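You operate a simulated robot arm through the tools that you are given. There is no shell and no other tool. Be economical: measure what you need, move in short steps, check, and stop when the job is done.

The job below is to be done with a simulated robot arm. You get a single attempt, and the scene is never put back.

TASK
Make the plunger gauge read right on the 20 mm block.
Fine: one drop, then turn the zero knob till it shows the block's size; leave the plunger up, the slide out, the block back.

Only the result counts: the job must be done as asked and must still hold three seconds after the hand-in. Knocking over, shifting, dropping, spilling or breaking anything else fails it.

THE ROBOT
A 7-joint arm with a two-finger parallel gripper, fixed in place. Base frame: the origin is at the foot of the arm, x ahead of it, y to its left, z up; the work surface is at about z = 850. Lengths are in mm, angles in degrees, forces in N, time in s.
With the tool pointing down near the work surface it reaches from about 300 to 700 mm from the base axis. Its first joint turns from -66.0 to 66.0 degrees. Payload 1.57 kg.
The TCP is the grasp point between the finger pads, 30 mm short of the fingertips. In the tool frame z runs along the fingers and y along their closing line. The gripper opens to 110 mm. The fingers are 24 mm wide and 12 mm thick; the gripper's body (48 by 112 mm) begins 78 mm behind the TCP.
Orientation is that of the tool frame in the base frame, as [roll, pitch, yaw] about the fixed x, y, z axes, in that order (R = Rz(yaw) Ry(pitch) Rx(roll)). With the fingers straight down and closing along the base's y, the tool's x points along the base's -x, its y along +y and its z along -z.

THE INTERFACE
- The arm moves only by the tool arm_command. Its argument "plan" is a list of rows, each an object (a shift or turn left out is 0, a gripper value left out holds the last) with "offset": the shift along the tool's x, y, z in mm, a list of three; "angular": the turn, a rotation vector about the tool's x, y, z in degrees, a list of three. In form: [{"offset": [x, y, z], "angular": [ax, ay, az]}, ...]. A call has 1 to 12 rows; each row is the pose to reach, as a shift and turn from the pose commanded when the call began, along the tool's axes at that moment. "claw" is the finger opening in mm, from 0 to 110, set as the call begins (left out, the last holds). A row lasts 0.2 s, in which the tool goes at most 50 mm and 8.6 degrees; a call with a longer step from one row to the next is refused whole, and so is a gripper value outside its range. Where a pose cannot be reached the arm comes as near as it can. A force on the tool above 50 N (or 10 N above the force at the start of the call, whichever is more), or a blocked arm, ends the call early, and 0.2 s more pass. The fingers move at their own pace (about 108 mm/s each) and stop on an object; they squeeze with about 28 N. The grip force told is the motor's: it shows also when the fingers shut on nothing. Time passes only in rows, and 0.2 s behind the last, so rows that repeat a pose let the fingers close. It gives the time, the measured TCP pose, the force on the tool (base axes), the opening and the grip force at its end, in the units of the frame above (readings bear some noise), with the torque about the TCP (base axes, N m) and any sound that the robot's microphone picked up.
- Cameras (640 x 400 px; columns grow to the right, rows downward): "scene" is fixed at [177.8, -397.4, 1417.2]; the picture's right is [0.69, -0.72, 0.00], its down [-0.32, -0.31, -0.90] and it looks along [0.65, 0.62, -0.45] (base axes); focal length 322 px, centre (320, 200). "wrist" rides on the gripper at [70, 16, -141] in the tool frame; the picture's right is [-0.23, 0.97, 0.00], its down [-0.86, -0.20, -0.48] and it looks along [-0.47, -0.11, 0.88] (tool axes); focal length 222 px, centre (320, 200). There is no depth. A picture from a camera that has moved, and an enlarged one, comes with that camera's place and axes in the base frame and with its lens.
- grab_frame(camera): a new picture of that camera. No time passes.
- inspect(camera, box): a new picture of the part [left, top, right, bottom] of that camera's present view, enlarged. No time passes.
- close_job(): hands the job in; it is judged then, once.

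Go step by step. Nothing tells you positions but the pictures and the camera data: compare them with the known pose of the tool, close in by small moves and look again before you grip or let go. The budget is 120 turns and 76 pictures, counting those below and the enlarged ones. Unless the task says otherwise, let go and move clear before handing in, and close with one line.

The tools are called after ">>>" by a JSON object that holds its "op" and its "data". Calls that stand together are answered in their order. arm_command: Moves the arm, as the interface text tells. Its arguments: {"type":"object","properties":{"plan":{"type":"array","items":{"type":"object","properties":{"offset":{"type":"array","items":{"type":"number"}},"angular":{"type":"array","items":{"type":"number"}}}}},"claw":{"type":"number"}},"required":["plan"]} The other tools are called the same way: grab_frame (camera) takes a picture; inspect (camera, box) takes an enlarged picture of a part of a camera's view; close_job () hands the job in.

At the start:

```text
time: 0.0
position: [404.5, -0.9, 1278.3]
orientation: [180.0, 0.0, 180.0]
force: [-0.7, 0.5, 0.5]
wrist_torque: [0.01, 0.0, 0.02]
grip_width: 109.9
grasp_force: 0.0
```

scene: 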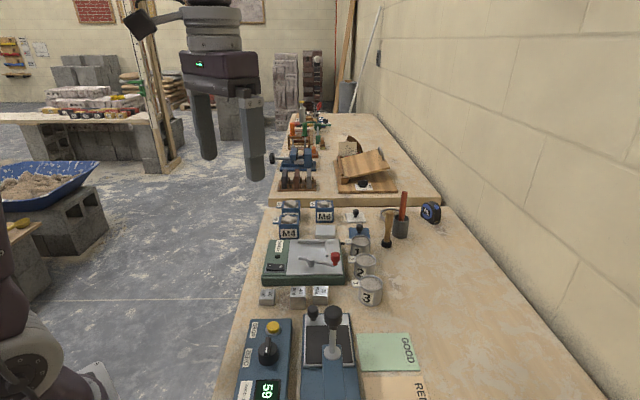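
wrist: 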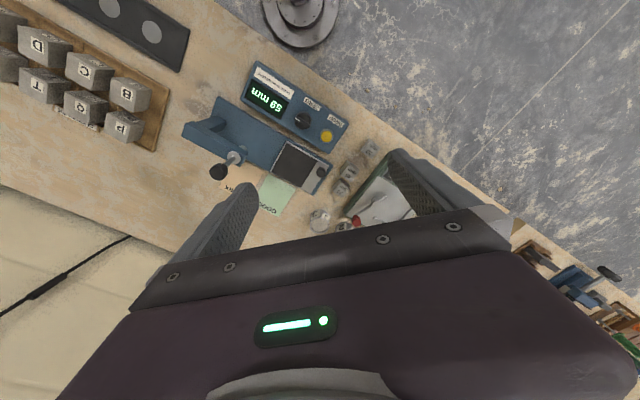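

I see a bench with a console (display, knob, yellow button), a gauge with a lever and a stage, and three small blocks. I'll look closer at each before moving.

>>> {"op": "inspect", "data": {"camera": "scene", "box": [220, 280, 440, 400]}}

>>> {"op": "inspect", "data": {"camera": "wrist", "box": [180, 40, 420, 240]}}

>>> {"op": "inspect", "data": {"camera": "scene", "box": [230, 180, 450, 310]}}

```text
2.91 times, centred on (330, 340) of scene
camera zoom: at [177.8, -397.4, 1417.2], right [0.69, -0.72, 0.0], down [-0.32, -0.31, -0.9], along [0.65, 0.62, -0.45], focal length 937 px, centre (291, -207)
```

zoom: 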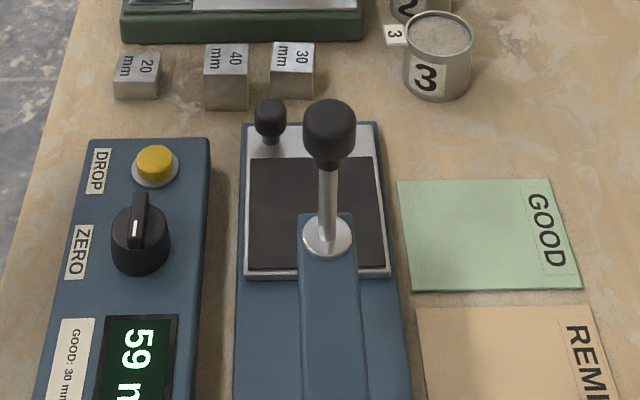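

```text
2.00 times, centred on (300, 140) of wrist
camera zoom: at [333.3, 15.9, 1420.8], right [0.23, 0.97, 0.0], down [0.86, -0.2, 0.48], along [0.47, -0.11, -0.88], focal length 444 px, centre (360, 320)
```

zoom: 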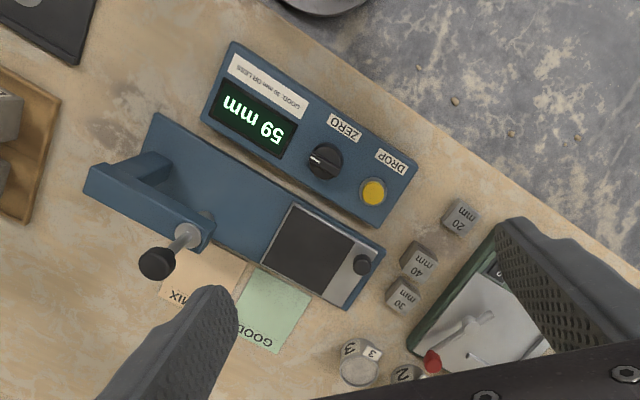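

```text
2.91 times, centred on (340, 245) of scene
camera zoom: at [177.8, -397.4, 1417.2], right [0.69, -0.72, 0.0], down [-0.32, -0.31, -0.9], along [0.65, 0.62, -0.45], focal length 937 px, centre (262, 69)
```

zoom: 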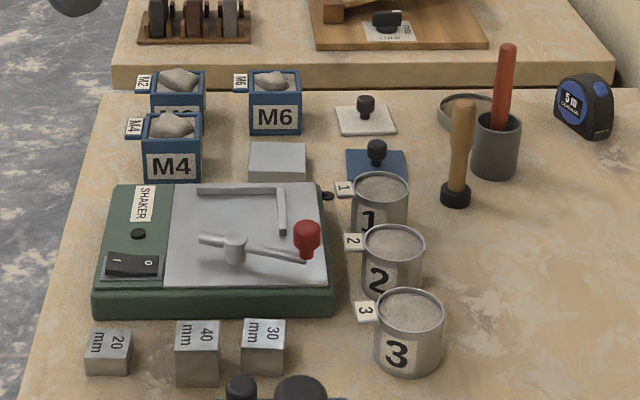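

The three blocks (20, 40, 30) lie between the gauge and the shaker, and the gauge runs along a bench axis about 44° from x. The plunger is up and the slide looks out. I'll turn the tool so that it closes across the bench, with the camera on the far side from the plunger.

>>> {"op": "arm_command", "data": {"plan": [{"offset": [-7, 0, 0], "angular": [0, 0, 8.5]}, {"offset": [-14, 0, 0], "angular": [0, 0, 17]}, {"offset": [-21, 0, 0], "angular": [0, 0, 25.5]}, {"offset": [-28, 0, 0], "angular": [0, 0, 34]}, {"offset": [-35, 0, 0], "angular": [0, 0, 42.5]}, {"offset": [-42, 0, 0], "angular": [0, 0, 51]}, {"offset": [-49, 0, 0], "angular": [0, 0, 59.5]}, {"offset": [-56, 0, 0], "angular": [0, 0, 68]}, {"offset": [-63, 0, 0], "angular": [0, 0, 76.5]}, {"offset": [-70, 0, 0], "angular": [0, 0, 85]}, {"offset": [-77, 0, 0], "angular": [0, 0, 93.5]}, {"offset": [-84, 0, 0], "angular": [0, 0, 102]}]}}

```text
time: 2.6
position: [485.0, -2.1, 1278.5]
orientation: [179.9, 0.0, 77.9]
force: [0.7, 0.0, 0.1]
wrist_torque: [-0.01, 0.0, 0.02]
grip_width: 110.0
grasp_force: 0.0
```

The tool turned freely, so I'll finish the turn to yaw 43.8 and come down for a closer look.

>>> {"op": "arm_command", "data": {"plan": [{"offset": [0, 0, 20], "angular": [0, 0, 8.5]}, {"offset": [0, 0, 40], "angular": [0, 0, 17]}, {"offset": [0, 0, 60], "angular": [0, 0, 25.5]}, {"offset": [0, 0, 80], "angular": [0, 0, 34.1]}, {"offset": [0, 0, 80], "angular": [0, 0, 34.1]}]}}

>>> {"op": "grab_frame", "data": {"camera": "wrist"}}

>>> {"op": "grab_frame", "data": {"camera": "scene"}}

```text
time: 3.8
position: [487.2, -1.4, 1197.3]
orientation: [-180.0, 0.0, 43.8]
force: [-0.4, 0.5, -0.4]
wrist_torque: [0.01, -0.01, 0.0]
grip_width: 109.8
grasp_force: 0.0
```

```text
70 pictures are left
camera wrist: at [549.0, 35.5, 1339.9], right [0.51, -0.86, 0.0], down [-0.76, -0.45, 0.48], along [-0.41, -0.24, -0.88], focal length 222 px, centre (320, 200)
```

wrist: 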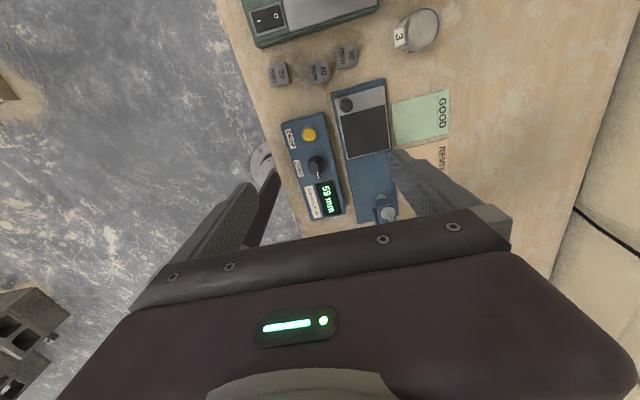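

```text
69 pictures are left
```

scene: 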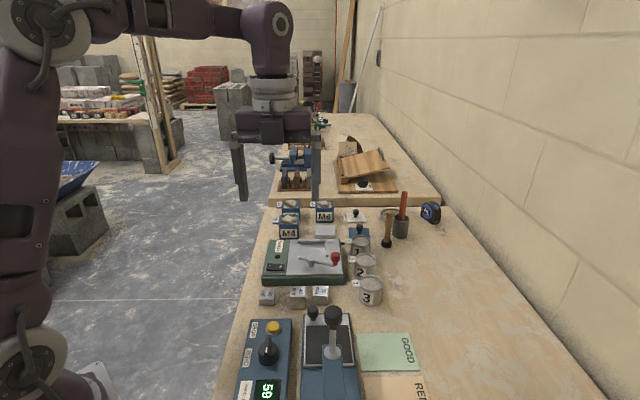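

Both cameras put the 20 mm block near (522, 105). I'll hover above it and look again.

>>> {"op": "arm_command", "data": {"plan": [{"offset": [20, -10.5, 37]}, {"offset": [40, -21, 75]}, {"offset": [60, -32, 112]}, {"offset": [80, -42, 150]}, {"offset": [98.8, -52.7, 187]}, {"offset": [98.8, -52.7, 187]}], "claw": 70}}

>>> {"op": "grab_frame", "data": {"camera": "wrist"}}

```text
time: 5.2
position: [521.6, 106.1, 1013.4]
orientation: [180.0, 0.1, 43.9]
force: [0.7, -0.6, 0.2]
wrist_torque: [0.02, 0.02, 0.01]
grip_width: 70.1
grasp_force: 0.0
```

```text
68 pictures are left
camera wrist: at [583.1, 143.0, 1155.7], right [0.51, -0.86, 0.0], down [-0.75, -0.45, 0.48], along [-0.41, -0.24, -0.88], focal length 222 px, centre (320, 200)
```

wrist: 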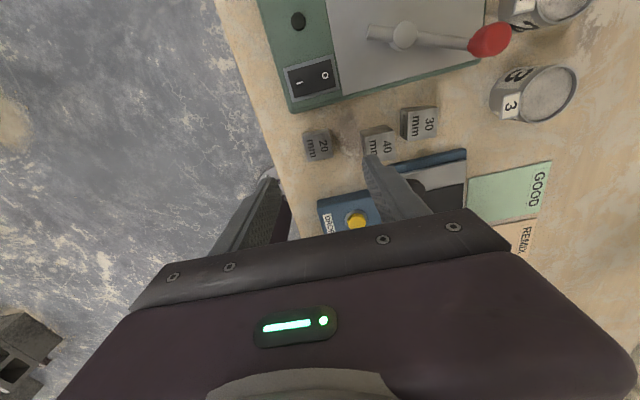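

>>> {"op": "inspect", "data": {"camera": "wrist", "box": [270, 90, 450, 210]}}

```text
3.33 times, centred on (360, 150) of wrist
camera zoom: at [583.1, 143.0, 1155.7], right [0.51, -0.86, 0.0], down [-0.75, -0.45, 0.48], along [-0.41, -0.24, -0.88], focal length 740 px, centre (187, 367)
```

zoom: 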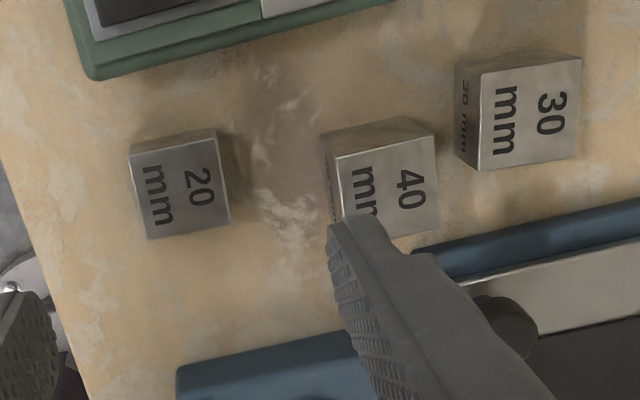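

The 20 mm block's top is about 33 mm square, centred near (516, 107) and turned about 2.4° from the bench axis. I'll match that turn, narrow the opening and come down partway.

>>> {"op": "arm_command", "data": {"plan": [{"offset": [-3.4, -4.5, 30], "angular": [0, 0, 2.4]}, {"offset": [-3.4, -4.5, 60], "angular": [0, 0, 2.4]}, {"offset": [-3.4, -4.5, 90], "angular": [0, 0, 2.4]}, {"offset": [-3.4, -4.5, 90], "angular": [0, 0, 2.4]}], "claw": 56}}

>>> {"op": "inspect", "data": {"camera": "wrist", "box": [200, 60, 440, 220]}}

>>> {"op": "inspect", "data": {"camera": "scene", "box": [220, 240, 380, 340]}}

```text
time: 6.2
position: [516.6, 106.3, 921.8]
orientation: [180.0, 0.0, 41.5]
force: [0.8, 0.1, -0.5]
wrist_torque: [-0.01, 0.0, 0.01]
grip_width: 56.0
grasp_force: 0.1
```

```text
2.50 times, centred on (320, 140) of wrist
camera zoom: at [578.8, 141.4, 1062.8], right [0.48, -0.88, 0.0], down [-0.77, -0.42, 0.48], along [-0.42, -0.23, -0.88], focal length 555 px, centre (320, 350)
```

zoom: 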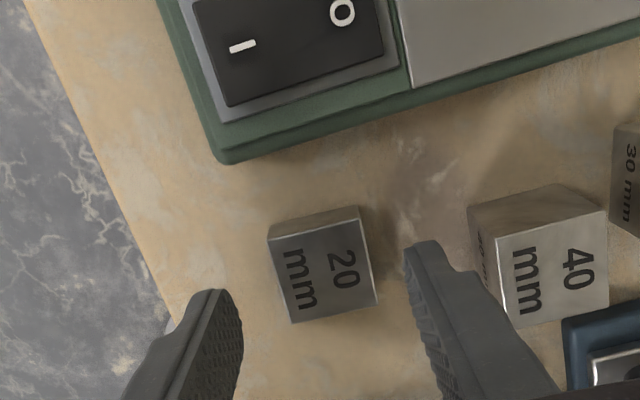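

```text
4.00 times, centred on (300, 290) of scene
camera zoom: at [177.8, -397.4, 1417.2], right [0.69, -0.72, 0.0], down [-0.32, -0.31, -0.9], along [0.65, 0.62, -0.45], focal length 1289 px, centre (400, -160)
```

zoom: 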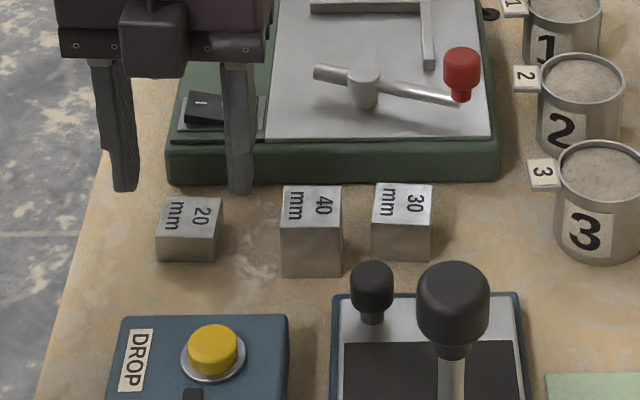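

The fingers straddle the block evenly, with about 1 mm of correction needed. I'll lower onto it and close.

>>> {"op": "arm_command", "data": {"plan": [{"offset": [-0.5, 1.2, 15]}, {"offset": [-0.5, 1.2, 28]}, {"offset": [-0.5, 1.2, 37.5]}, {"offset": [-0.5, 1.2, 37.5]}], "claw": 56}}

```text
time: 7.2
position: [517.9, 105.2, 883.1]
orientation: [180.0, 0.0, 41.4]
force: [0.2, -0.6, -0.2]
wrist_torque: [-0.01, 0.0, 0.0]
grip_width: 56.0
grasp_force: 0.1
```

>>> {"op": "inspect", "data": {"camera": "wrist", "box": [200, 60, 440, 220]}}

```text
2.50 times, centred on (320, 140) of wrist
camera zoom: at [580.3, 139.9, 1025.8], right [0.48, -0.88, 0.0], down [-0.77, -0.42, 0.48], along [-0.42, -0.23, -0.88], focal length 555 px, centre (320, 350)
```

zoom: 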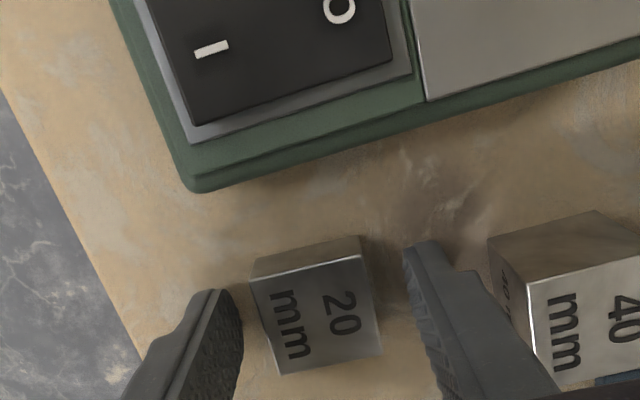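

The block sits about 1.5 mm to one side of the gripper centre. I'll correct that and grip.

>>> {"op": "arm_command", "data": {"plan": [{"offset": [-1, -1.7, 0]}, {"offset": [-1, -1.7, 0]}]}}

>>> {"op": "arm_command", "data": {"plan": [{"offset": [0, 0, 0]}, {"offset": [0, 0, 0]}, {"offset": [0, 0, 0]}], "claw": 20}}

>>> {"op": "inspect", "data": {"camera": "wrist", "box": [200, 60, 440, 220]}}

```text
time: 7.8
position: [514.2, 105.9, 883.5]
orientation: [-179.9, 0.1, 41.5]
force: [0.5, -0.9, -0.3]
wrist_torque: [-0.03, 0.01, 0.02]
grip_width: 56.3
grasp_force: 0.1
```

```text
time: 8.6
position: [514.7, 105.7, 884.4]
orientation: [-180.0, 0.0, 41.5]
force: [0.1, -1.1, 1.8]
wrist_torque: [-0.04, -0.03, 0.03]
grip_width: 34.3
grasp_force: 27.8
```

```text
2.50 times, centred on (320, 140) of wrist
camera zoom: at [578.0, 140.5, 1026.0], right [0.48, -0.88, 0.0], down [-0.77, -0.42, 0.48], along [-0.42, -0.23, -0.88], focal length 555 px, centre (320, 350)
```

zoom: 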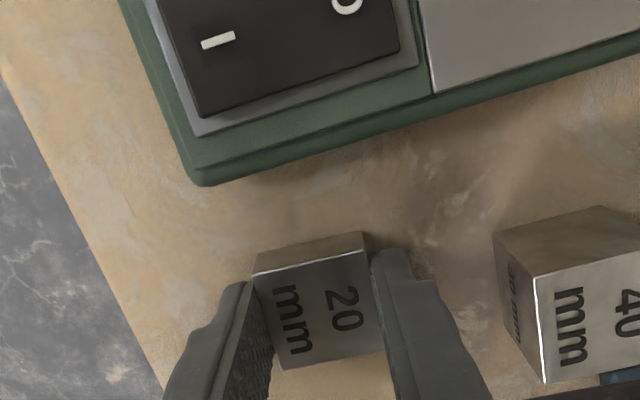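

The block is gripped at 34 mm; its home grasp pose is (515, 106), yaw 41.5. I'll lift it and carry it at a safe height to near the slide to look.

>>> {"op": "arm_command", "data": {"plan": [{"offset": [0, 0, -15]}, {"offset": [0, 0, -60]}, {"offset": [0, 0, -105]}, {"offset": [0, 0, -130]}, {"offset": [-20, 31, -130]}, {"offset": [-43, 66, -130], "angular": [0, 0, -1]}, {"offset": [-66, 102, -130], "angular": [0, 0, -2]}, {"offset": [-91, 141, -130], "angular": [0, 0, -2.3]}, {"offset": [-91, 141, -130], "angular": [0, 0, -2.3]}]}}

>>> {"op": "grab_frame", "data": {"camera": "wrist"}}

>>> {"op": "inspect", "data": {"camera": "scene", "box": [220, 260, 440, 400]}}

```text
time: 10.6
position: [536.2, -61.4, 1016.6]
orientation: [-180.0, 0.0, 43.8]
force: [0.2, 0.2, -1.6]
wrist_torque: [0.02, 0.0, 0.02]
grip_width: 34.5
grasp_force: 28.1
```

```text
62 pictures are left
camera wrist: at [598.6, -24.1, 1157.2], right [0.51, -0.86, 0.0], down [-0.76, -0.45, 0.48], along [-0.41, -0.24, -0.88], focal length 222 px, centre (320, 200)
```

wrist: 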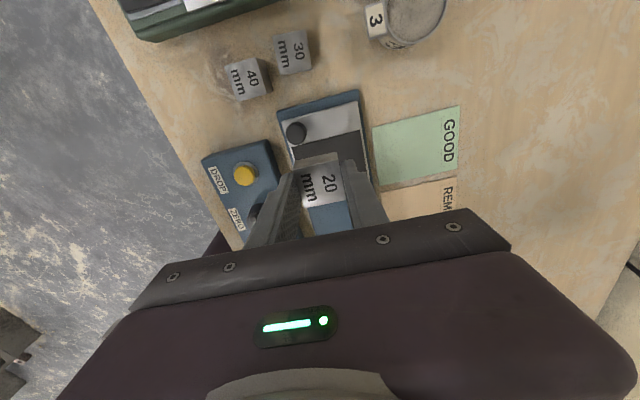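

```text
2.86 times, centred on (330, 330) of scene
camera zoom: at [177.8, -397.4, 1417.1], right [0.69, -0.72, 0.0], down [-0.32, -0.31, -0.9], along [0.65, 0.62, -0.45], focal length 921 px, centre (291, -171)
```

zoom: 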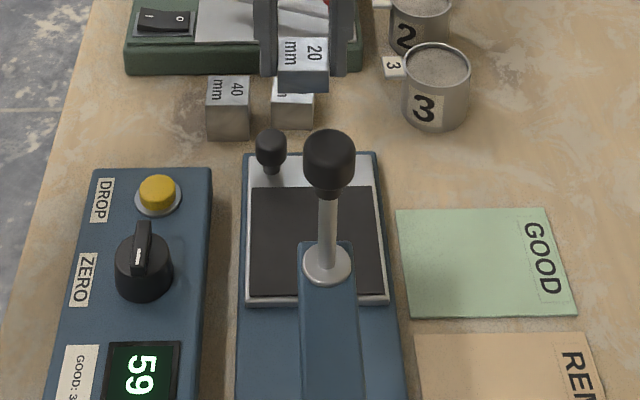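

I need an unobstructed view of the pad, since the held block hides it. I'll step sideways over the GOOD mat to look.

>>> {"op": "arm_command", "data": {"plan": [{"offset": [-10, 40, -10]}, {"offset": [-20, 80, -20]}, {"offset": [-20, 110, -20]}, {"offset": [-20, 110, -20]}]}}

>>> {"op": "inspect", "data": {"camera": "wrist", "box": [120, 40, 360, 240]}}

```text
time: 11.6
position: [602.0, -153.5, 1035.0]
orientation: [180.0, -0.1, 43.8]
force: [-0.5, -0.4, -0.6]
wrist_torque: [-0.01, -0.02, -0.01]
grip_width: 34.6
grasp_force: 28.2
```

```text
2.00 times, centred on (240, 140) of wrist
camera zoom: at [663.3, -116.7, 1176.6], right [0.51, -0.86, 0.0], down [-0.76, -0.45, 0.48], along [-0.41, -0.24, -0.88], focal length 444 px, centre (480, 320)
```

zoom: 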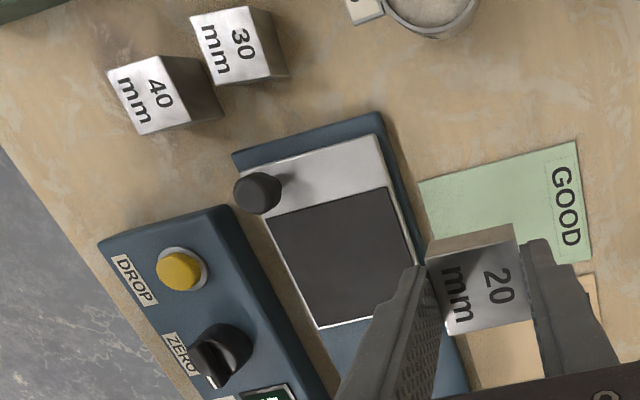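

The pad is clear in view: its centre is near (514.5, −98.5), and the plunger lies on its centreline about 120 mm along −u. I'll move the block over the pad centre and check.

>>> {"op": "arm_command", "data": {"plan": [{"offset": [-8, -33, 0]}, {"offset": [-16, -66, 0]}, {"offset": [-25, -100, 0]}, {"offset": [-25, -100, 40]}, {"offset": [-25, -100, 85]}, {"offset": [-25, -100, 100]}, {"offset": [-25, -100, 100]}]}}

>>> {"op": "inspect", "data": {"camera": "wrist", "box": [180, 40, 420, 220]}}

>>> {"op": "inspect", "data": {"camera": "scene", "box": [220, 260, 440, 400]}}

```text
time: 13.2
position: [513.4, -96.2, 931.7]
orientation: [-180.0, 0.0, 43.8]
force: [0.0, 0.0, -2.1]
wrist_torque: [-0.01, 0.0, 0.02]
grip_width: 34.5
grasp_force: 28.3
```

```text
2.22 times, centred on (300, 130) of wrist
camera zoom: at [575.3, -59.9, 1073.9], right [0.51, -0.86, 0.0], down [-0.76, -0.45, 0.48], along [-0.41, -0.24, -0.88], focal length 494 px, centre (364, 356)
```

zoom: 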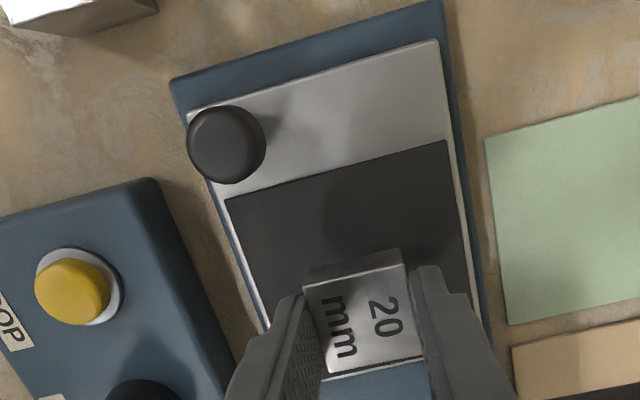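

```text
2.86 times, centred on (330, 330) of scene
camera zoom: at [177.9, -397.4, 1417.1], right [0.69, -0.72, 0.0], down [-0.32, -0.31, -0.9], along [0.65, 0.62, -0.45], focal length 921 px, centre (291, -171)
```

zoom: 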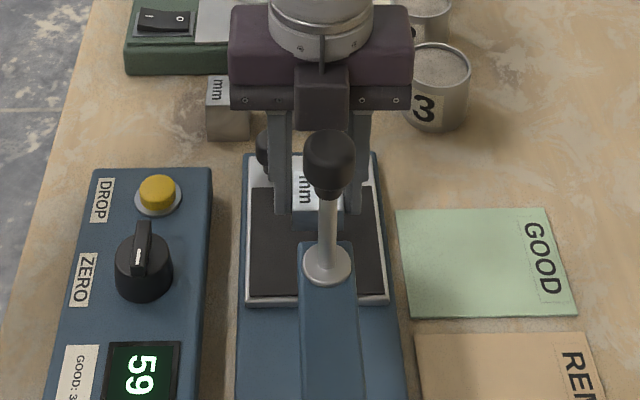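

The block is over the pad centre and the pad height comes out near z = 870. I'll lower towards contact, which should come at TCP z of about 904.

>>> {"op": "arm_command", "data": {"plan": [{"offset": [0, 0, 10]}, {"offset": [0, 0, 18]}, {"offset": [0, 0, 23]}, {"offset": [0, 0, 23]}]}}

>>> {"op": "inspect", "data": {"camera": "wrist", "box": [180, 40, 420, 220]}}

>>> {"op": "inspect", "data": {"camera": "scene", "box": [290, 290, 370, 350]}}

```text
time: 14.2
position: [513.6, -98.2, 910.9]
orientation: [-180.0, 0.0, 43.8]
force: [0.3, 0.1, -2.3]
wrist_torque: [-0.02, 0.02, 0.0]
grip_width: 34.6
grasp_force: 27.7
```

```text
2.22 times, centred on (300, 130) of wrist
camera zoom: at [576.3, -60.5, 1052.8], right [0.51, -0.86, 0.0], down [-0.76, -0.45, 0.48], along [-0.41, -0.24, -0.88], focal length 494 px, centre (364, 356)
```

zoom: 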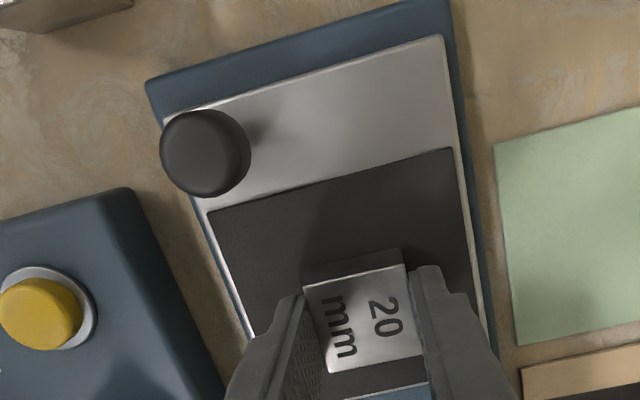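

```text
6.67 times, centred on (330, 320) of scene
camera zoom: at [177.9, -397.4, 1417.1], right [0.69, -0.72, 0.0], down [-0.32, -0.31, -0.9], along [0.65, 0.62, -0.45], focal length 2148 px, centre (253, -600)
```

zoom: 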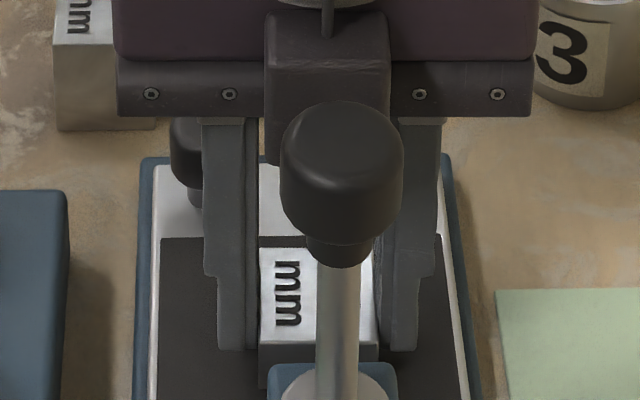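

It isn't in contact yet, as the force still shows only the block's weight. I'll continue in small steps.

>>> {"op": "arm_command", "data": {"plan": [{"offset": [0, 0, 1.5]}, {"offset": [0, 0, 3]}, {"offset": [0, 0, 3]}]}}

>>> {"op": "arm_command", "data": {"plan": [{"offset": [0, 0, 1]}, {"offset": [0, 0, 1.5]}, {"offset": [0, 0, 1.5]}]}}

```text
time: 15.0
position: [514.6, -97.1, 907.7]
orientation: [180.0, 0.0, 43.9]
force: [-0.2, 0.2, -2.3]
wrist_torque: [-0.03, 0.0, -0.03]
grip_width: 34.6
grasp_force: 27.8
```

```text
time: 15.8
position: [513.5, -97.9, 905.7]
orientation: [180.0, 0.0, 43.8]
force: [0.0, -0.1, -1.9]
wrist_torque: [0.0, -0.01, 0.03]
grip_width: 34.3
grasp_force: 27.9
```

>>> {"op": "arm_command", "data": {"plan": [{"offset": [0, 0, 1]}, {"offset": [0, 0, 1.5]}, {"offset": [0, 0, 1.5]}]}}

>>> {"op": "arm_command", "data": {"plan": [{"offset": [0, 0, 0.7]}, {"offset": [0, 0, 1.2]}, {"offset": [0, 0, 1.2]}]}}

```text
time: 16.6
position: [513.3, -98.4, 905.5]
orientation: [180.0, 0.1, 43.8]
force: [-3.8, 4.6, 19.6]
wrist_torque: [0.15, 0.11, 0.04]
grip_width: 34.5
grasp_force: 28.2
```

```text
time: 17.4
position: [513.6, -98.5, 904.4]
orientation: [180.0, 0.0, 43.8]
force: [-3.5, 2.4, 19.2]
wrist_torque: [0.07, 0.07, -0.03]
grip_width: 34.8
grasp_force: 28.0
```

Contact shows as about 19 N upward, so the block is seated on the pad. I'll ease up slightly, open and rise.

>>> {"op": "arm_command", "data": {"plan": [{"offset": [0, 0, -1.2]}, {"offset": [0, 0, -1.2]}]}}

>>> {"op": "arm_command", "data": {"plan": [{"offset": [0, 0, 0]}, {"offset": [0, 0, 0]}], "claw": 60}}

>>> {"op": "arm_command", "data": {"plan": [{"offset": [0, 0, -20]}, {"offset": [0, 0, -60]}, {"offset": [20, 0, -100]}, {"offset": [40, 0, -100]}, {"offset": [40, 0, -100]}]}}

>>> {"op": "grab_frame", "data": {"camera": "wrist"}}

>>> {"op": "inspect", "data": {"camera": "scene", "box": [220, 260, 440, 400]}}

```text
time: 18.0
position: [514.3, -97.7, 904.6]
orientation: [-180.0, -0.1, 43.8]
force: [0.8, 0.3, -1.6]
wrist_torque: [0.0, 0.06, 0.01]
grip_width: 34.6
grasp_force: 28.3
```

```text
time: 18.6
position: [514.2, -97.7, 903.2]
orientation: [179.9, 0.0, 43.8]
force: [-0.7, -0.2, 0.2]
wrist_torque: [0.01, -0.01, 0.01]
grip_width: 60.1
grasp_force: 0.1
```

```text
time: 19.8
position: [542.3, -71.2, 1005.8]
orientation: [180.0, 0.0, 43.8]
force: [0.6, -0.4, 0.2]
wrist_torque: [-0.03, 0.02, 0.0]
grip_width: 60.1
grasp_force: 0.1
```

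```text
55 pictures are left
camera wrist: at [604.5, -33.7, 1147.6], right [0.51, -0.86, 0.0], down [-0.76, -0.45, 0.48], along [-0.41, -0.24, -0.88], focal length 222 px, centre (320, 200)
```

wrist: 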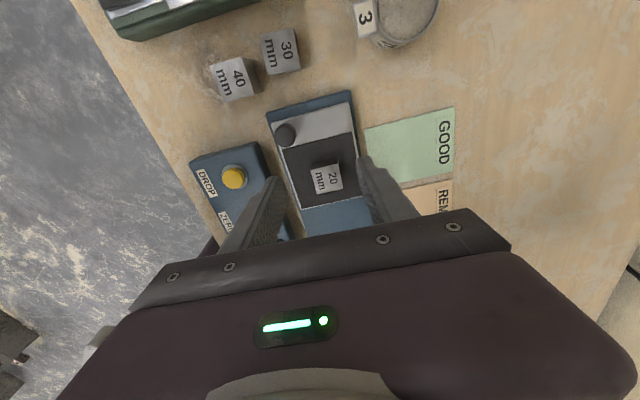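

```text
2.86 times, centred on (330, 330) of scene
camera zoom: at [177.8, -397.4, 1417.2], right [0.69, -0.72, 0.0], down [-0.32, -0.31, -0.9], along [0.65, 0.62, -0.45], focal length 921 px, centre (291, -171)
```

zoom: 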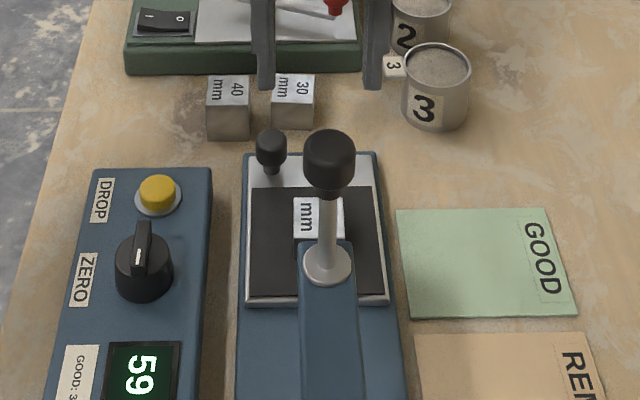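

The block stands centred on the pad. The slide knob triangulates to (538, −29, 898), so I'll move above it and come down to check before gripping.

>>> {"op": "arm_command", "data": {"plan": [{"offset": [13, -16, 0]}, {"offset": [26, -33, 0]}, {"offset": [26, -33, 35]}, {"offset": [26, -33, 65]}, {"offset": [26, -33, 65]}], "claw": 48}}

>>> {"op": "inspect", "data": {"camera": "wrist", "box": [180, 80, 420, 240]}}

>>> {"op": "inspect", "data": {"camera": "scene", "box": [240, 250, 400, 350]}}

```text
time: 21.0
position: [539.0, -28.8, 939.7]
orientation: [180.0, 0.0, 43.9]
force: [0.1, 0.2, -0.1]
wrist_torque: [0.02, 0.02, -0.01]
grip_width: 47.9
grasp_force: 0.0
```

```text
2.50 times, centred on (300, 160) of wrist
camera zoom: at [599.9, 8.8, 1080.7], right [0.51, -0.86, 0.0], down [-0.76, -0.45, 0.48], along [-0.41, -0.24, -0.88], focal length 555 px, centre (370, 300)
```

zoom: 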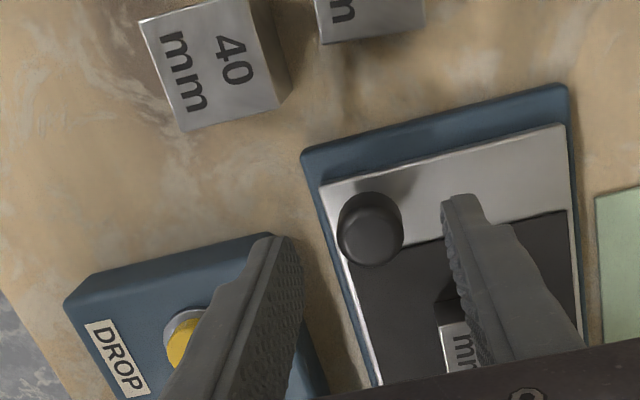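

```text
4.00 times, centred on (320, 300) of scene
camera zoom: at [177.8, -397.4, 1417.2], right [0.69, -0.72, 0.0], down [-0.32, -0.31, -0.9], along [0.65, 0.62, -0.45], focal length 1289 px, centre (320, -200)
```

zoom: 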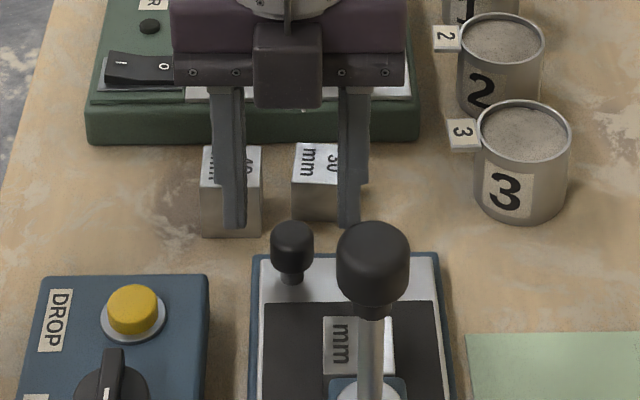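

The knob is centred between the fingers in both views. I'll go down and grip it.

>>> {"op": "arm_command", "data": {"plan": [{"offset": [0, 0, 12]}, {"offset": [0, 0, 22]}, {"offset": [0, 0, 29]}, {"offset": [0, 0, 29]}]}}

>>> {"op": "arm_command", "data": {"plan": [{"offset": [0, 0, 0]}, {"offset": [0, 0, 0]}, {"offset": [0, 0, 0]}], "claw": 15}}

>>> {"op": "inspect", "data": {"camera": "scene", "box": [240, 250, 400, 350]}}

```text
time: 22.0
position: [538.4, -28.1, 910.6]
orientation: [-180.0, 0.1, 43.8]
force: [0.2, -0.3, 0.7]
wrist_torque: [-0.01, 0.04, -0.02]
grip_width: 47.9
grasp_force: 0.0
```

```text
time: 22.8
position: [538.5, -27.6, 910.4]
orientation: [-179.9, 0.0, 43.7]
force: [-6.2, 6.8, 0.7]
wrist_torque: [0.17, 0.17, -0.04]
grip_width: 23.1
grasp_force: 35.8
```

```text
4.00 times, centred on (320, 300) of scene
camera zoom: at [177.7, -397.2, 1417.2], right [0.69, -0.72, 0.0], down [-0.32, -0.31, -0.9], along [0.65, 0.62, -0.45], focal length 1289 px, centre (320, -200)
```

zoom: 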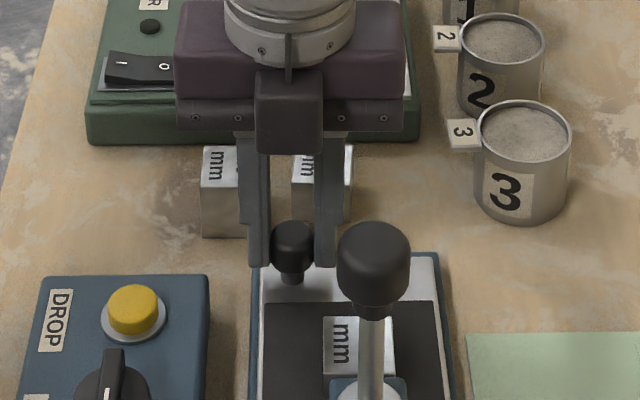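

The knob is held, with a small side force I'll relieve by 1 mm. Then I'll slide it in gently along −u, partway first.

>>> {"op": "arm_command", "data": {"plan": [{"offset": [0, -1, 0]}, {"offset": [-3, -1, 0]}, {"offset": [-8, -1, 0]}, {"offset": [-15, -1, 0]}, {"offset": [-22, -1, 0]}, {"offset": [-29, -1, 0]}, {"offset": [-36, -1, 0]}, {"offset": [-43, -1, 0]}, {"offset": [-50, -1, 0]}, {"offset": [-56, -1, 0]}, {"offset": [-60, -1, 0]}, {"offset": [-60, -1, 0]}]}}

>>> {"op": "inspect", "data": {"camera": "scene", "box": [220, 260, 440, 400]}}

>>> {"op": "grab_frame", "data": {"camera": "wrist"}}

```text
time: 25.4
position: [495.3, -69.7, 912.0]
orientation: [-180.0, 0.0, 43.8]
force: [6.3, -5.8, -24.5]
wrist_torque: [-0.03, -0.25, -0.02]
grip_width: 23.1
grasp_force: 35.9
```

```text
2.86 times, centred on (330, 330) of scene
camera zoom: at [178.4, -397.6, 1417.0], right [0.69, -0.72, 0.0], down [-0.32, -0.31, -0.9], along [0.65, 0.62, -0.45], focal length 921 px, centre (291, -171)
```

zoom: 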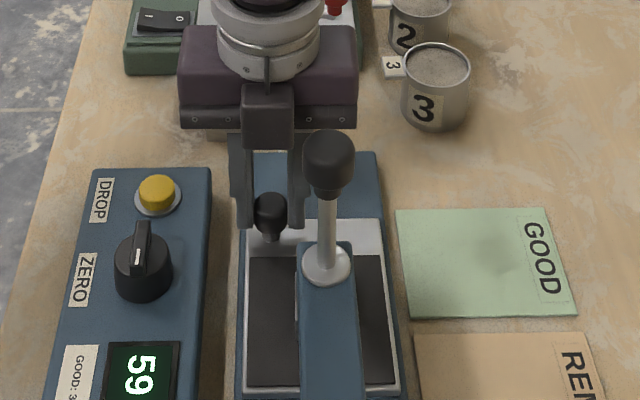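

```text
49 pictures are left
camera wrist: at [557.3, -33.2, 1053.2], right [0.51, -0.86, 0.0], down [-0.76, -0.45, 0.48], along [-0.41, -0.24, -0.88], focal length 222 px, centre (320, 200)
```

wrist: 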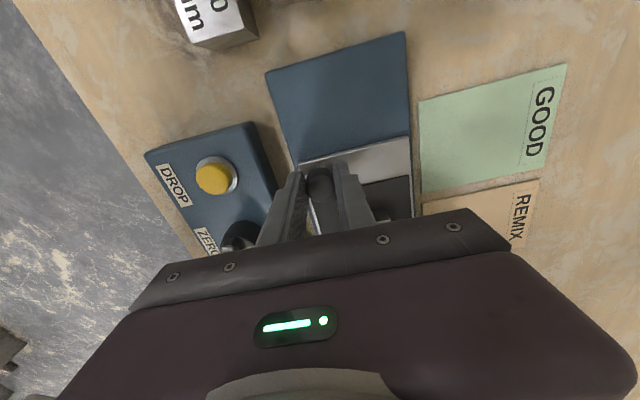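

The slide is halfway in, and the gripper's housing stays clear to the left of the plunger knob. I'll continue, lowering slightly to relieve the vertical pull.

>>> {"op": "arm_command", "data": {"plan": [{"offset": [0, 0, 1.5]}, {"offset": [-3, 0, 1.5]}, {"offset": [-9, 0, 1.5]}, {"offset": [-16, 0, 1.5]}, {"offset": [-23, 0, 1.5]}, {"offset": [-30, 0, 1.5]}, {"offset": [-37, 0, 1.5]}, {"offset": [-42, 0, 1.5]}, {"offset": [-42, 0, 1.5]}]}}

>>> {"op": "inspect", "data": {"camera": "scene", "box": [220, 260, 440, 400]}}

>>> {"op": "grab_frame", "data": {"camera": "wrist"}}

```text
time: 27.4
position: [466.6, -100.1, 910.2]
orientation: [179.7, 0.0, 43.8]
force: [16.6, -16.9, 24.5]
wrist_torque: [-0.49, -0.52, 0.08]
grip_width: 23.3
grasp_force: 36.0
```

```text
2.86 times, centred on (330, 330) of scene
camera zoom: at [177.9, -397.7, 1417.0], right [0.69, -0.72, 0.0], down [-0.32, -0.31, -0.9], along [0.65, 0.62, -0.45], focal length 921 px, centre (291, -171)
```

zoom: 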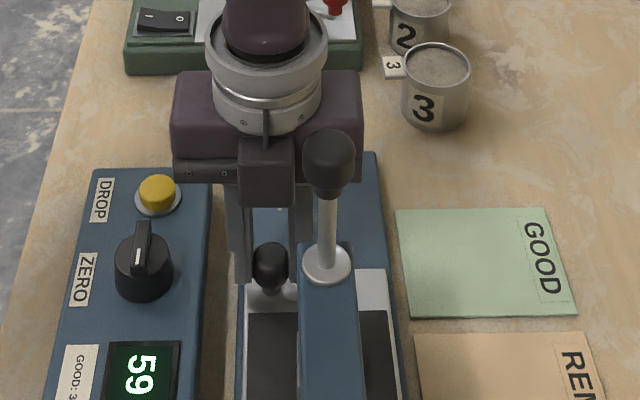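

```text
47 pictures are left
camera wrist: at [527.0, -62.3, 1052.0], right [0.51, -0.86, 0.0], down [-0.76, -0.45, 0.48], along [-0.41, -0.25, -0.88], focal length 222 px, centre (320, 200)
```

wrist: 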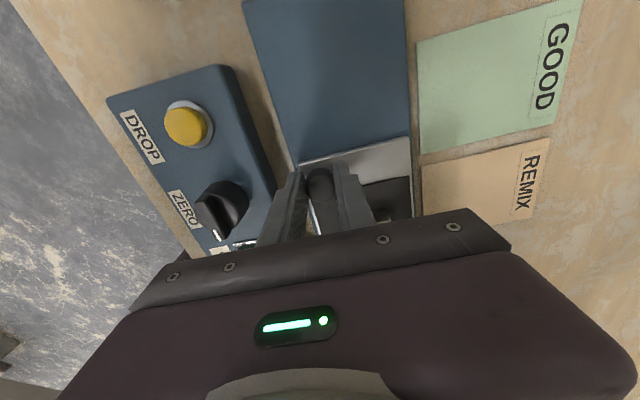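

A side force of about 24 N has built up because the slide's axis is nearer 45°, and clearance to the plunger arm gets tight from here. I'll release, lean the tool back 20° so the housing stays away from the arm, and regrip.

>>> {"op": "arm_command", "data": {"plan": [{"offset": [0, 2, -1]}, {"offset": [0, 2, -1]}]}}

>>> {"op": "arm_command", "data": {"plan": [{"offset": [0, 0, 0]}, {"offset": [0, 0, 0]}], "claw": 46}}

>>> {"op": "arm_command", "data": {"plan": [{"offset": [0, 0, -3], "angular": [0, -7, 0]}, {"offset": [0, 0, -3], "angular": [0, -14, 0]}, {"offset": [0, 0, -3], "angular": [0, -20, 0]}, {"offset": [0, 0, -3], "angular": [0, -20, 0]}]}}

>>> {"op": "inspect", "data": {"camera": "scene", "box": [220, 260, 440, 400]}}

>>> {"op": "grab_frame", "data": {"camera": "wrist"}}

```text
time: 28.0
position: [466.0, -100.9, 909.0]
orientation: [179.9, 0.2, 43.9]
force: [13.4, -12.4, -9.4]
wrist_torque: [0.08, -0.85, 0.0]
grip_width: 23.2
grasp_force: 36.1
```

```text
time: 28.6
position: [466.4, -99.9, 910.5]
orientation: [-179.9, 0.0, 43.8]
force: [0.7, -0.1, 0.0]
wrist_torque: [0.02, 0.03, 0.0]
grip_width: 46.3
grasp_force: 0.1
```

```text
time: 29.6
position: [466.1, -98.1, 913.1]
orientation: [-180.0, 20.1, 43.8]
force: [0.2, -0.4, 0.5]
wrist_torque: [-0.01, 0.02, 0.05]
grip_width: 45.9
grasp_force: 0.2
```

```text
2.86 times, centred on (330, 330) of scene
camera zoom: at [177.8, -397.3, 1417.2], right [0.69, -0.72, 0.0], down [-0.32, -0.31, -0.9], along [0.65, 0.62, -0.45], focal length 921 px, centre (291, -171)
```

zoom: 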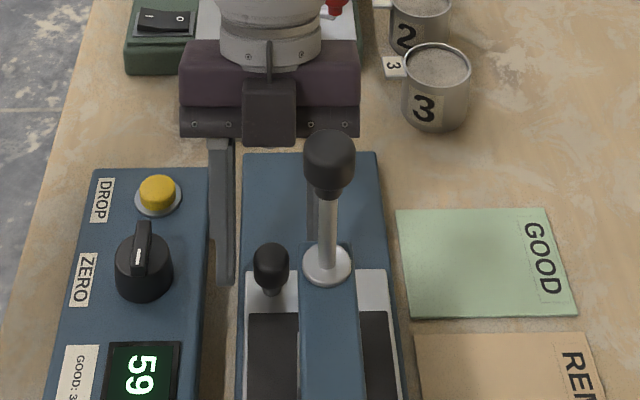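

```text
45 pictures are left
camera wrist: at [559.7, -31.9, 1023.9], right [0.52, -0.85, 0.08], down [-0.6, -0.3, 0.74], along [-0.61, -0.43, -0.66], focal length 222 px, centre (320, 200)
```

wrist: 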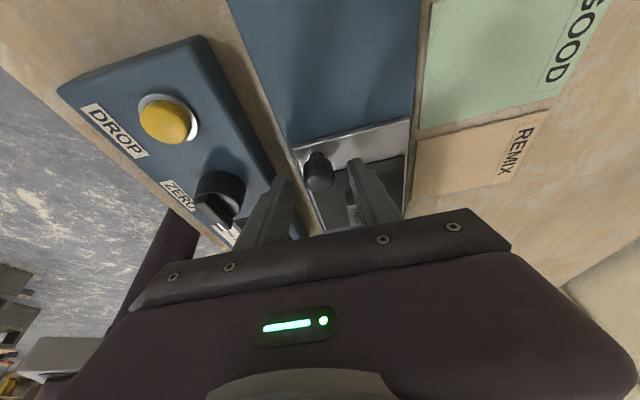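

The lean keeps the housing well clear and the knob is centred between the fingers. I'll nudge to centre along u and regrip.

>>> {"op": "arm_command", "data": {"plan": [{"offset": [5.7, 0, 1.1]}, {"offset": [5.7, 0, 1.1]}]}}

>>> {"op": "arm_command", "data": {"plan": [{"offset": [0, 0, 0]}, {"offset": [0, 0, 0]}, {"offset": [0, 0, 0]}], "claw": 15}}

```text
time: 30.2
position: [468.7, -95.9, 911.4]
orientation: [180.0, 20.0, 43.8]
force: [0.3, 0.1, 0.5]
wrist_torque: [0.03, 0.0, -0.01]
grip_width: 46.0
grasp_force: 0.0
```

```text
time: 31.0
position: [469.6, -96.7, 911.5]
orientation: [179.9, 20.0, 43.8]
force: [2.2, -2.0, -3.3]
wrist_torque: [-0.06, -0.05, 0.02]
grip_width: 23.1
grasp_force: 35.6
```

I'll push the last stretch in small steps along the slide axis, watching the force for the stop.

>>> {"op": "arm_command", "data": {"plan": [{"offset": [-3.8, 0.1, 1.4]}, {"offset": [-7.5, 0.2, 2.7]}, {"offset": [-11.3, 0.3, 4.1]}, {"offset": [-13.2, 0.3, 4.8]}, {"offset": [-13.2, 0.3, 4.8]}]}}

>>> {"op": "inspect", "data": {"camera": "scene", "box": [220, 260, 440, 400]}}

```text
time: 32.2
position: [458.8, -106.0, 911.8]
orientation: [-180.0, 20.1, 43.8]
force: [-3.8, 1.7, 23.4]
wrist_torque: [0.24, -0.03, -0.05]
grip_width: 23.3
grasp_force: 35.5
```

```text
2.86 times, centred on (330, 330) of scene
camera zoom: at [177.4, -397.2, 1417.3], right [0.69, -0.72, 0.0], down [-0.32, -0.31, -0.9], along [0.65, 0.62, -0.45], focal length 921 px, centre (291, -171)
```

zoom: 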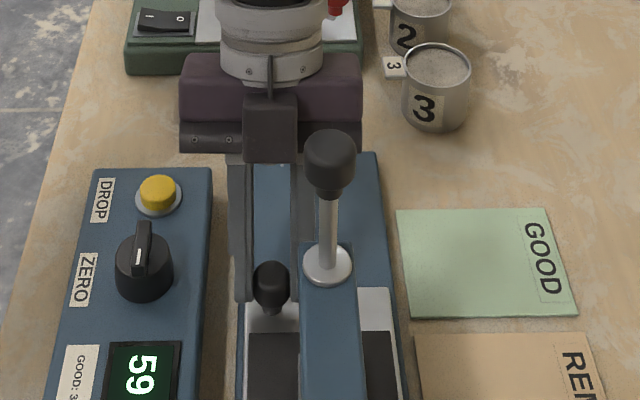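

The slide is still moving freely at about 116 mm in, with no stop yet. I'll relieve z and continue.

>>> {"op": "arm_command", "data": {"plan": [{"offset": [-0.3, 0, -0.9]}, {"offset": [-3.1, 0.1, 0.1]}, {"offset": [-5.0, 0.1, 0.8]}, {"offset": [-5.0, 0.1, 0.8]}]}}

>>> {"op": "arm_command", "data": {"plan": [{"offset": [-2, 0, 0.7]}, {"offset": [-4, 0.1, 1.4]}, {"offset": [-4, 0.1, 1.4]}]}}

```text
time: 33.2
position: [456.2, -108.8, 911.4]
orientation: [-179.9, 20.0, 43.8]
force: [1.2, 5.7, -9.5]
wrist_torque: [0.05, 0.11, 0.01]
grip_width: 23.2
grasp_force: 36.3
```

```text
time: 34.0
position: [454.2, -111.9, 911.4]
orientation: [-180.0, 19.8, 43.9]
force: [10.6, 24.6, 0.9]
wrist_torque: [0.75, -0.34, -0.07]
grip_width: 23.2
grasp_force: 35.7
```

A force of about 25 N along u shows the slide is at its stop, roughly 123 mm in. I'll release and back off along the tool axis.

>>> {"op": "arm_command", "data": {"plan": [{"offset": [0, 0, 0]}, {"offset": [0, 0, 0]}], "claw": 46}}

>>> {"op": "arm_command", "data": {"plan": [{"offset": [0, 0, -20]}, {"offset": [0, 0, -50]}, {"offset": [20, 0, -80]}, {"offset": [60, 0, -80]}, {"offset": [60, 0, -80]}]}}

>>> {"op": "grab_frame", "data": {"camera": "wrist"}}

>>> {"op": "inspect", "data": {"camera": "scene", "box": [220, 260, 440, 400]}}

```text
time: 34.6
position: [453.9, -113.5, 911.4]
orientation: [-180.0, 20.0, 43.7]
force: [0.1, 0.6, -0.2]
wrist_torque: [0.02, 0.02, 0.02]
grip_width: 46.0
grasp_force: 0.2
```

```text
time: 35.8
position: [515.5, -54.7, 965.4]
orientation: [-180.0, 20.0, 43.8]
force: [-0.6, 0.9, 0.0]
wrist_torque: [0.01, 0.0, 0.0]
grip_width: 45.9
grasp_force: 0.0
```

```text
43 pictures are left
camera wrist: at [608.1, 12.8, 1076.3], right [0.52, -0.85, 0.08], down [-0.6, -0.3, 0.74], along [-0.61, -0.43, -0.67], focal length 222 px, centre (320, 200)
```

wrist: 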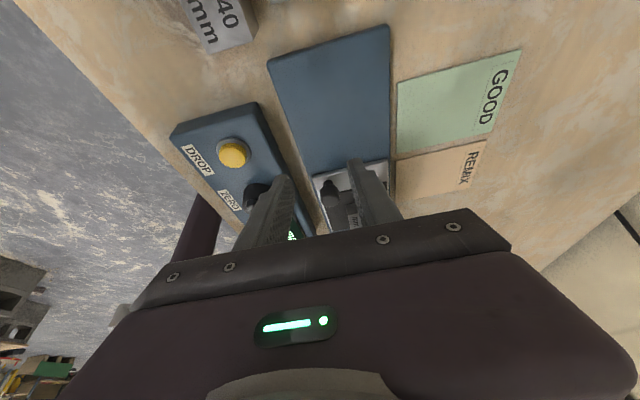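

```text
2.86 times, centred on (330, 330) of scene
camera zoom: at [177.8, -397.3, 1417.2], right [0.69, -0.72, 0.0], down [-0.32, -0.31, -0.9], along [0.65, 0.62, -0.45], focal length 921 px, centre (291, -171)
```

zoom: 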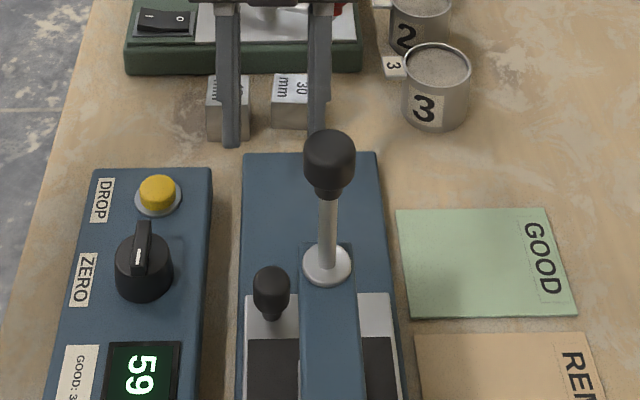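

Slide and block are in place and the plunger is still up. Next I'll bring the closed fingers, upright, above the DROP button near (458, 0) and check alignment.

>>> {"op": "arm_command", "data": {"plan": [{"offset": [-2, -25, -8], "angular": [0, 7, 0]}, {"offset": [-4, -50, -8], "angular": [0, 14, 0]}, {"offset": [-6.5, -79.6, -8.3], "angular": [0, 20, 0]}, {"offset": [-6.5, -79.6, -8.3], "angular": [0, 20, 0]}], "claw": 0}}

>>> {"op": "inspect", "data": {"camera": "wrist", "box": [220, 80, 420, 220]}}

>>> {"op": "inspect", "data": {"camera": "scene", "box": [220, 280, 340, 360]}}

```text
time: 36.8
position: [454.7, 1.1, 976.1]
orientation: [179.9, -0.2, 43.8]
force: [0.1, -0.7, 0.2]
wrist_torque: [-0.02, 0.01, -0.03]
grip_width: 0.1
grasp_force: 21.5
```

```text
2.86 times, centred on (320, 150) of wrist
camera zoom: at [516.3, 37.6, 1117.9], right [0.51, -0.86, 0.0], down [-0.76, -0.45, 0.48], along [-0.41, -0.24, -0.88], focal length 635 px, centre (320, 343)
```

zoom: 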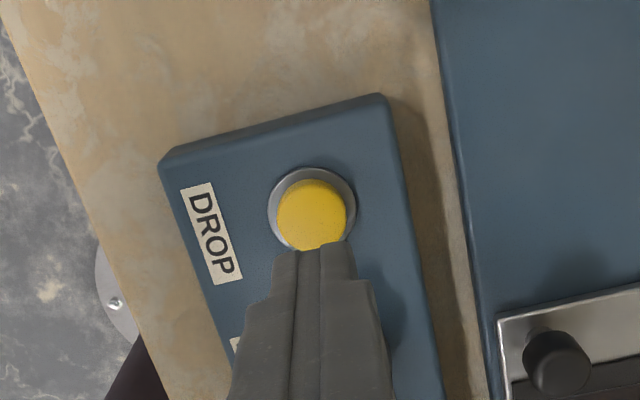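

```text
5.00 times, centred on (280, 320) of scene
camera zoom: at [177.8, -397.4, 1417.2], right [0.69, -0.72, 0.0], down [-0.32, -0.31, -0.9], along [0.65, 0.62, -0.45], focal length 1611 px, centre (520, -400)
```

zoom: 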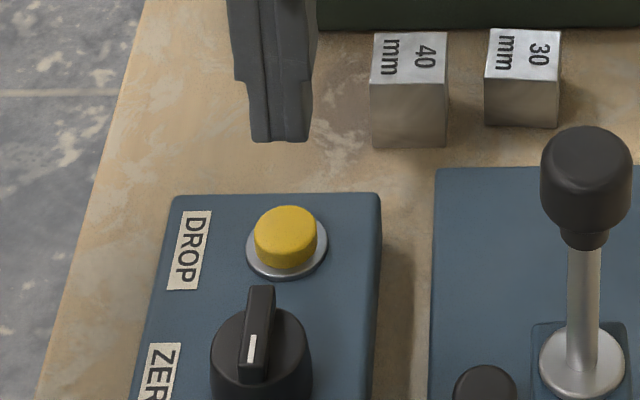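

The tips are aligned with the button to within about 3 mm. I'll go down to just above it, then press slowly in one motion.

>>> {"op": "arm_command", "data": {"plan": [{"offset": [2.7, -0.3, 20]}, {"offset": [2.7, -0.3, 40]}, {"offset": [2.7, -0.3, 48]}, {"offset": [2.7, -0.3, 48]}]}}

>>> {"op": "inspect", "data": {"camera": "scene", "box": [220, 280, 340, 360]}}

```text
time: 37.8
position: [458.0, 1.6, 927.3]
orientation: [-180.0, 0.0, 43.8]
force: [0.8, 0.7, -0.8]
wrist_torque: [0.02, 0.01, -0.01]
grip_width: 0.0
grasp_force: 20.8
```

```text
5.00 times, centred on (280, 320) of scene
camera zoom: at [177.8, -397.4, 1417.2], right [0.69, -0.72, 0.0], down [-0.32, -0.31, -0.9], along [0.65, 0.62, -0.45], focal length 1611 px, centre (520, -400)
```

zoom: 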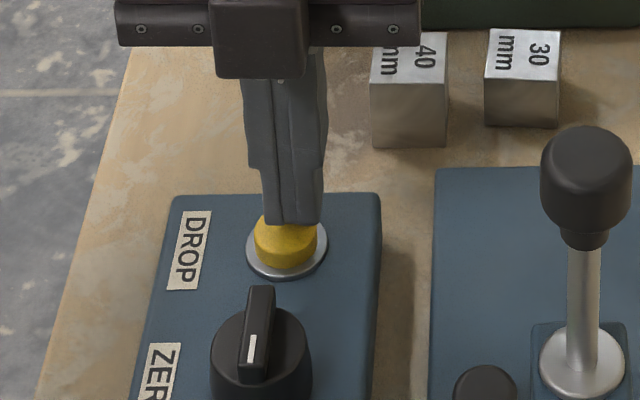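

The tips are just above the button, so I'll press in small increments and listen.

>>> {"op": "arm_command", "data": {"plan": [{"offset": [0, -1, 2]}, {"offset": [0, -1, 4]}, {"offset": [0, -1, 6]}, {"offset": [0, -1, 8]}]}}

```text
time: 38.8
position: [456.5, 3.2, 919.3]
orientation: [-180.0, 0.1, 43.8]
force: [-1.0, -0.5, 0.5]
wrist_torque: [-0.03, 0.04, 0.01]
grip_width: 0.0
grasp_force: 21.4
```

>>> {"op": "arm_command", "data": {"plan": [{"offset": [0, 0, 1]}, {"offset": [0, 0, 2]}, {"offset": [0, 0, 3]}, {"offset": [0, 0, 4]}]}}

>>> {"op": "inspect", "data": {"camera": "scene", "box": [220, 280, 400, 400]}}

```text
time: 39.8
position: [457.7, 3.1, 917.2]
orientation: [-180.0, 0.0, 44.0]
force: [-0.8, -1.3, 5.3]
wrist_torque: [-0.02, 0.07, 0.0]
grip_width: 0.0
grasp_force: 21.7
heard: click
```

```text
3.33 times, centred on (310, 340) of scene
camera zoom: at [177.7, -397.4, 1417.2], right [0.69, -0.72, 0.0], down [-0.32, -0.31, -0.9], along [0.65, 0.62, -0.45], focal length 1074 px, centre (353, -267)
```

zoom: 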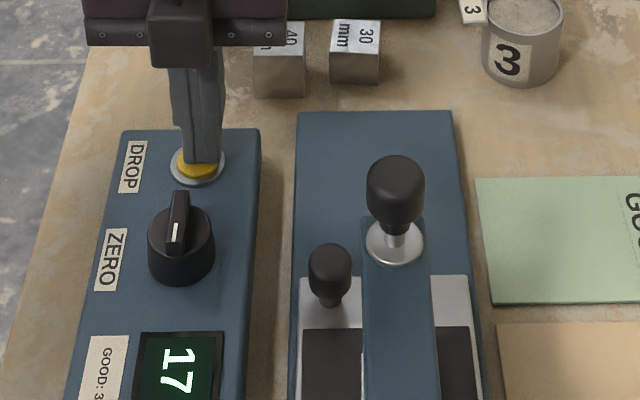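

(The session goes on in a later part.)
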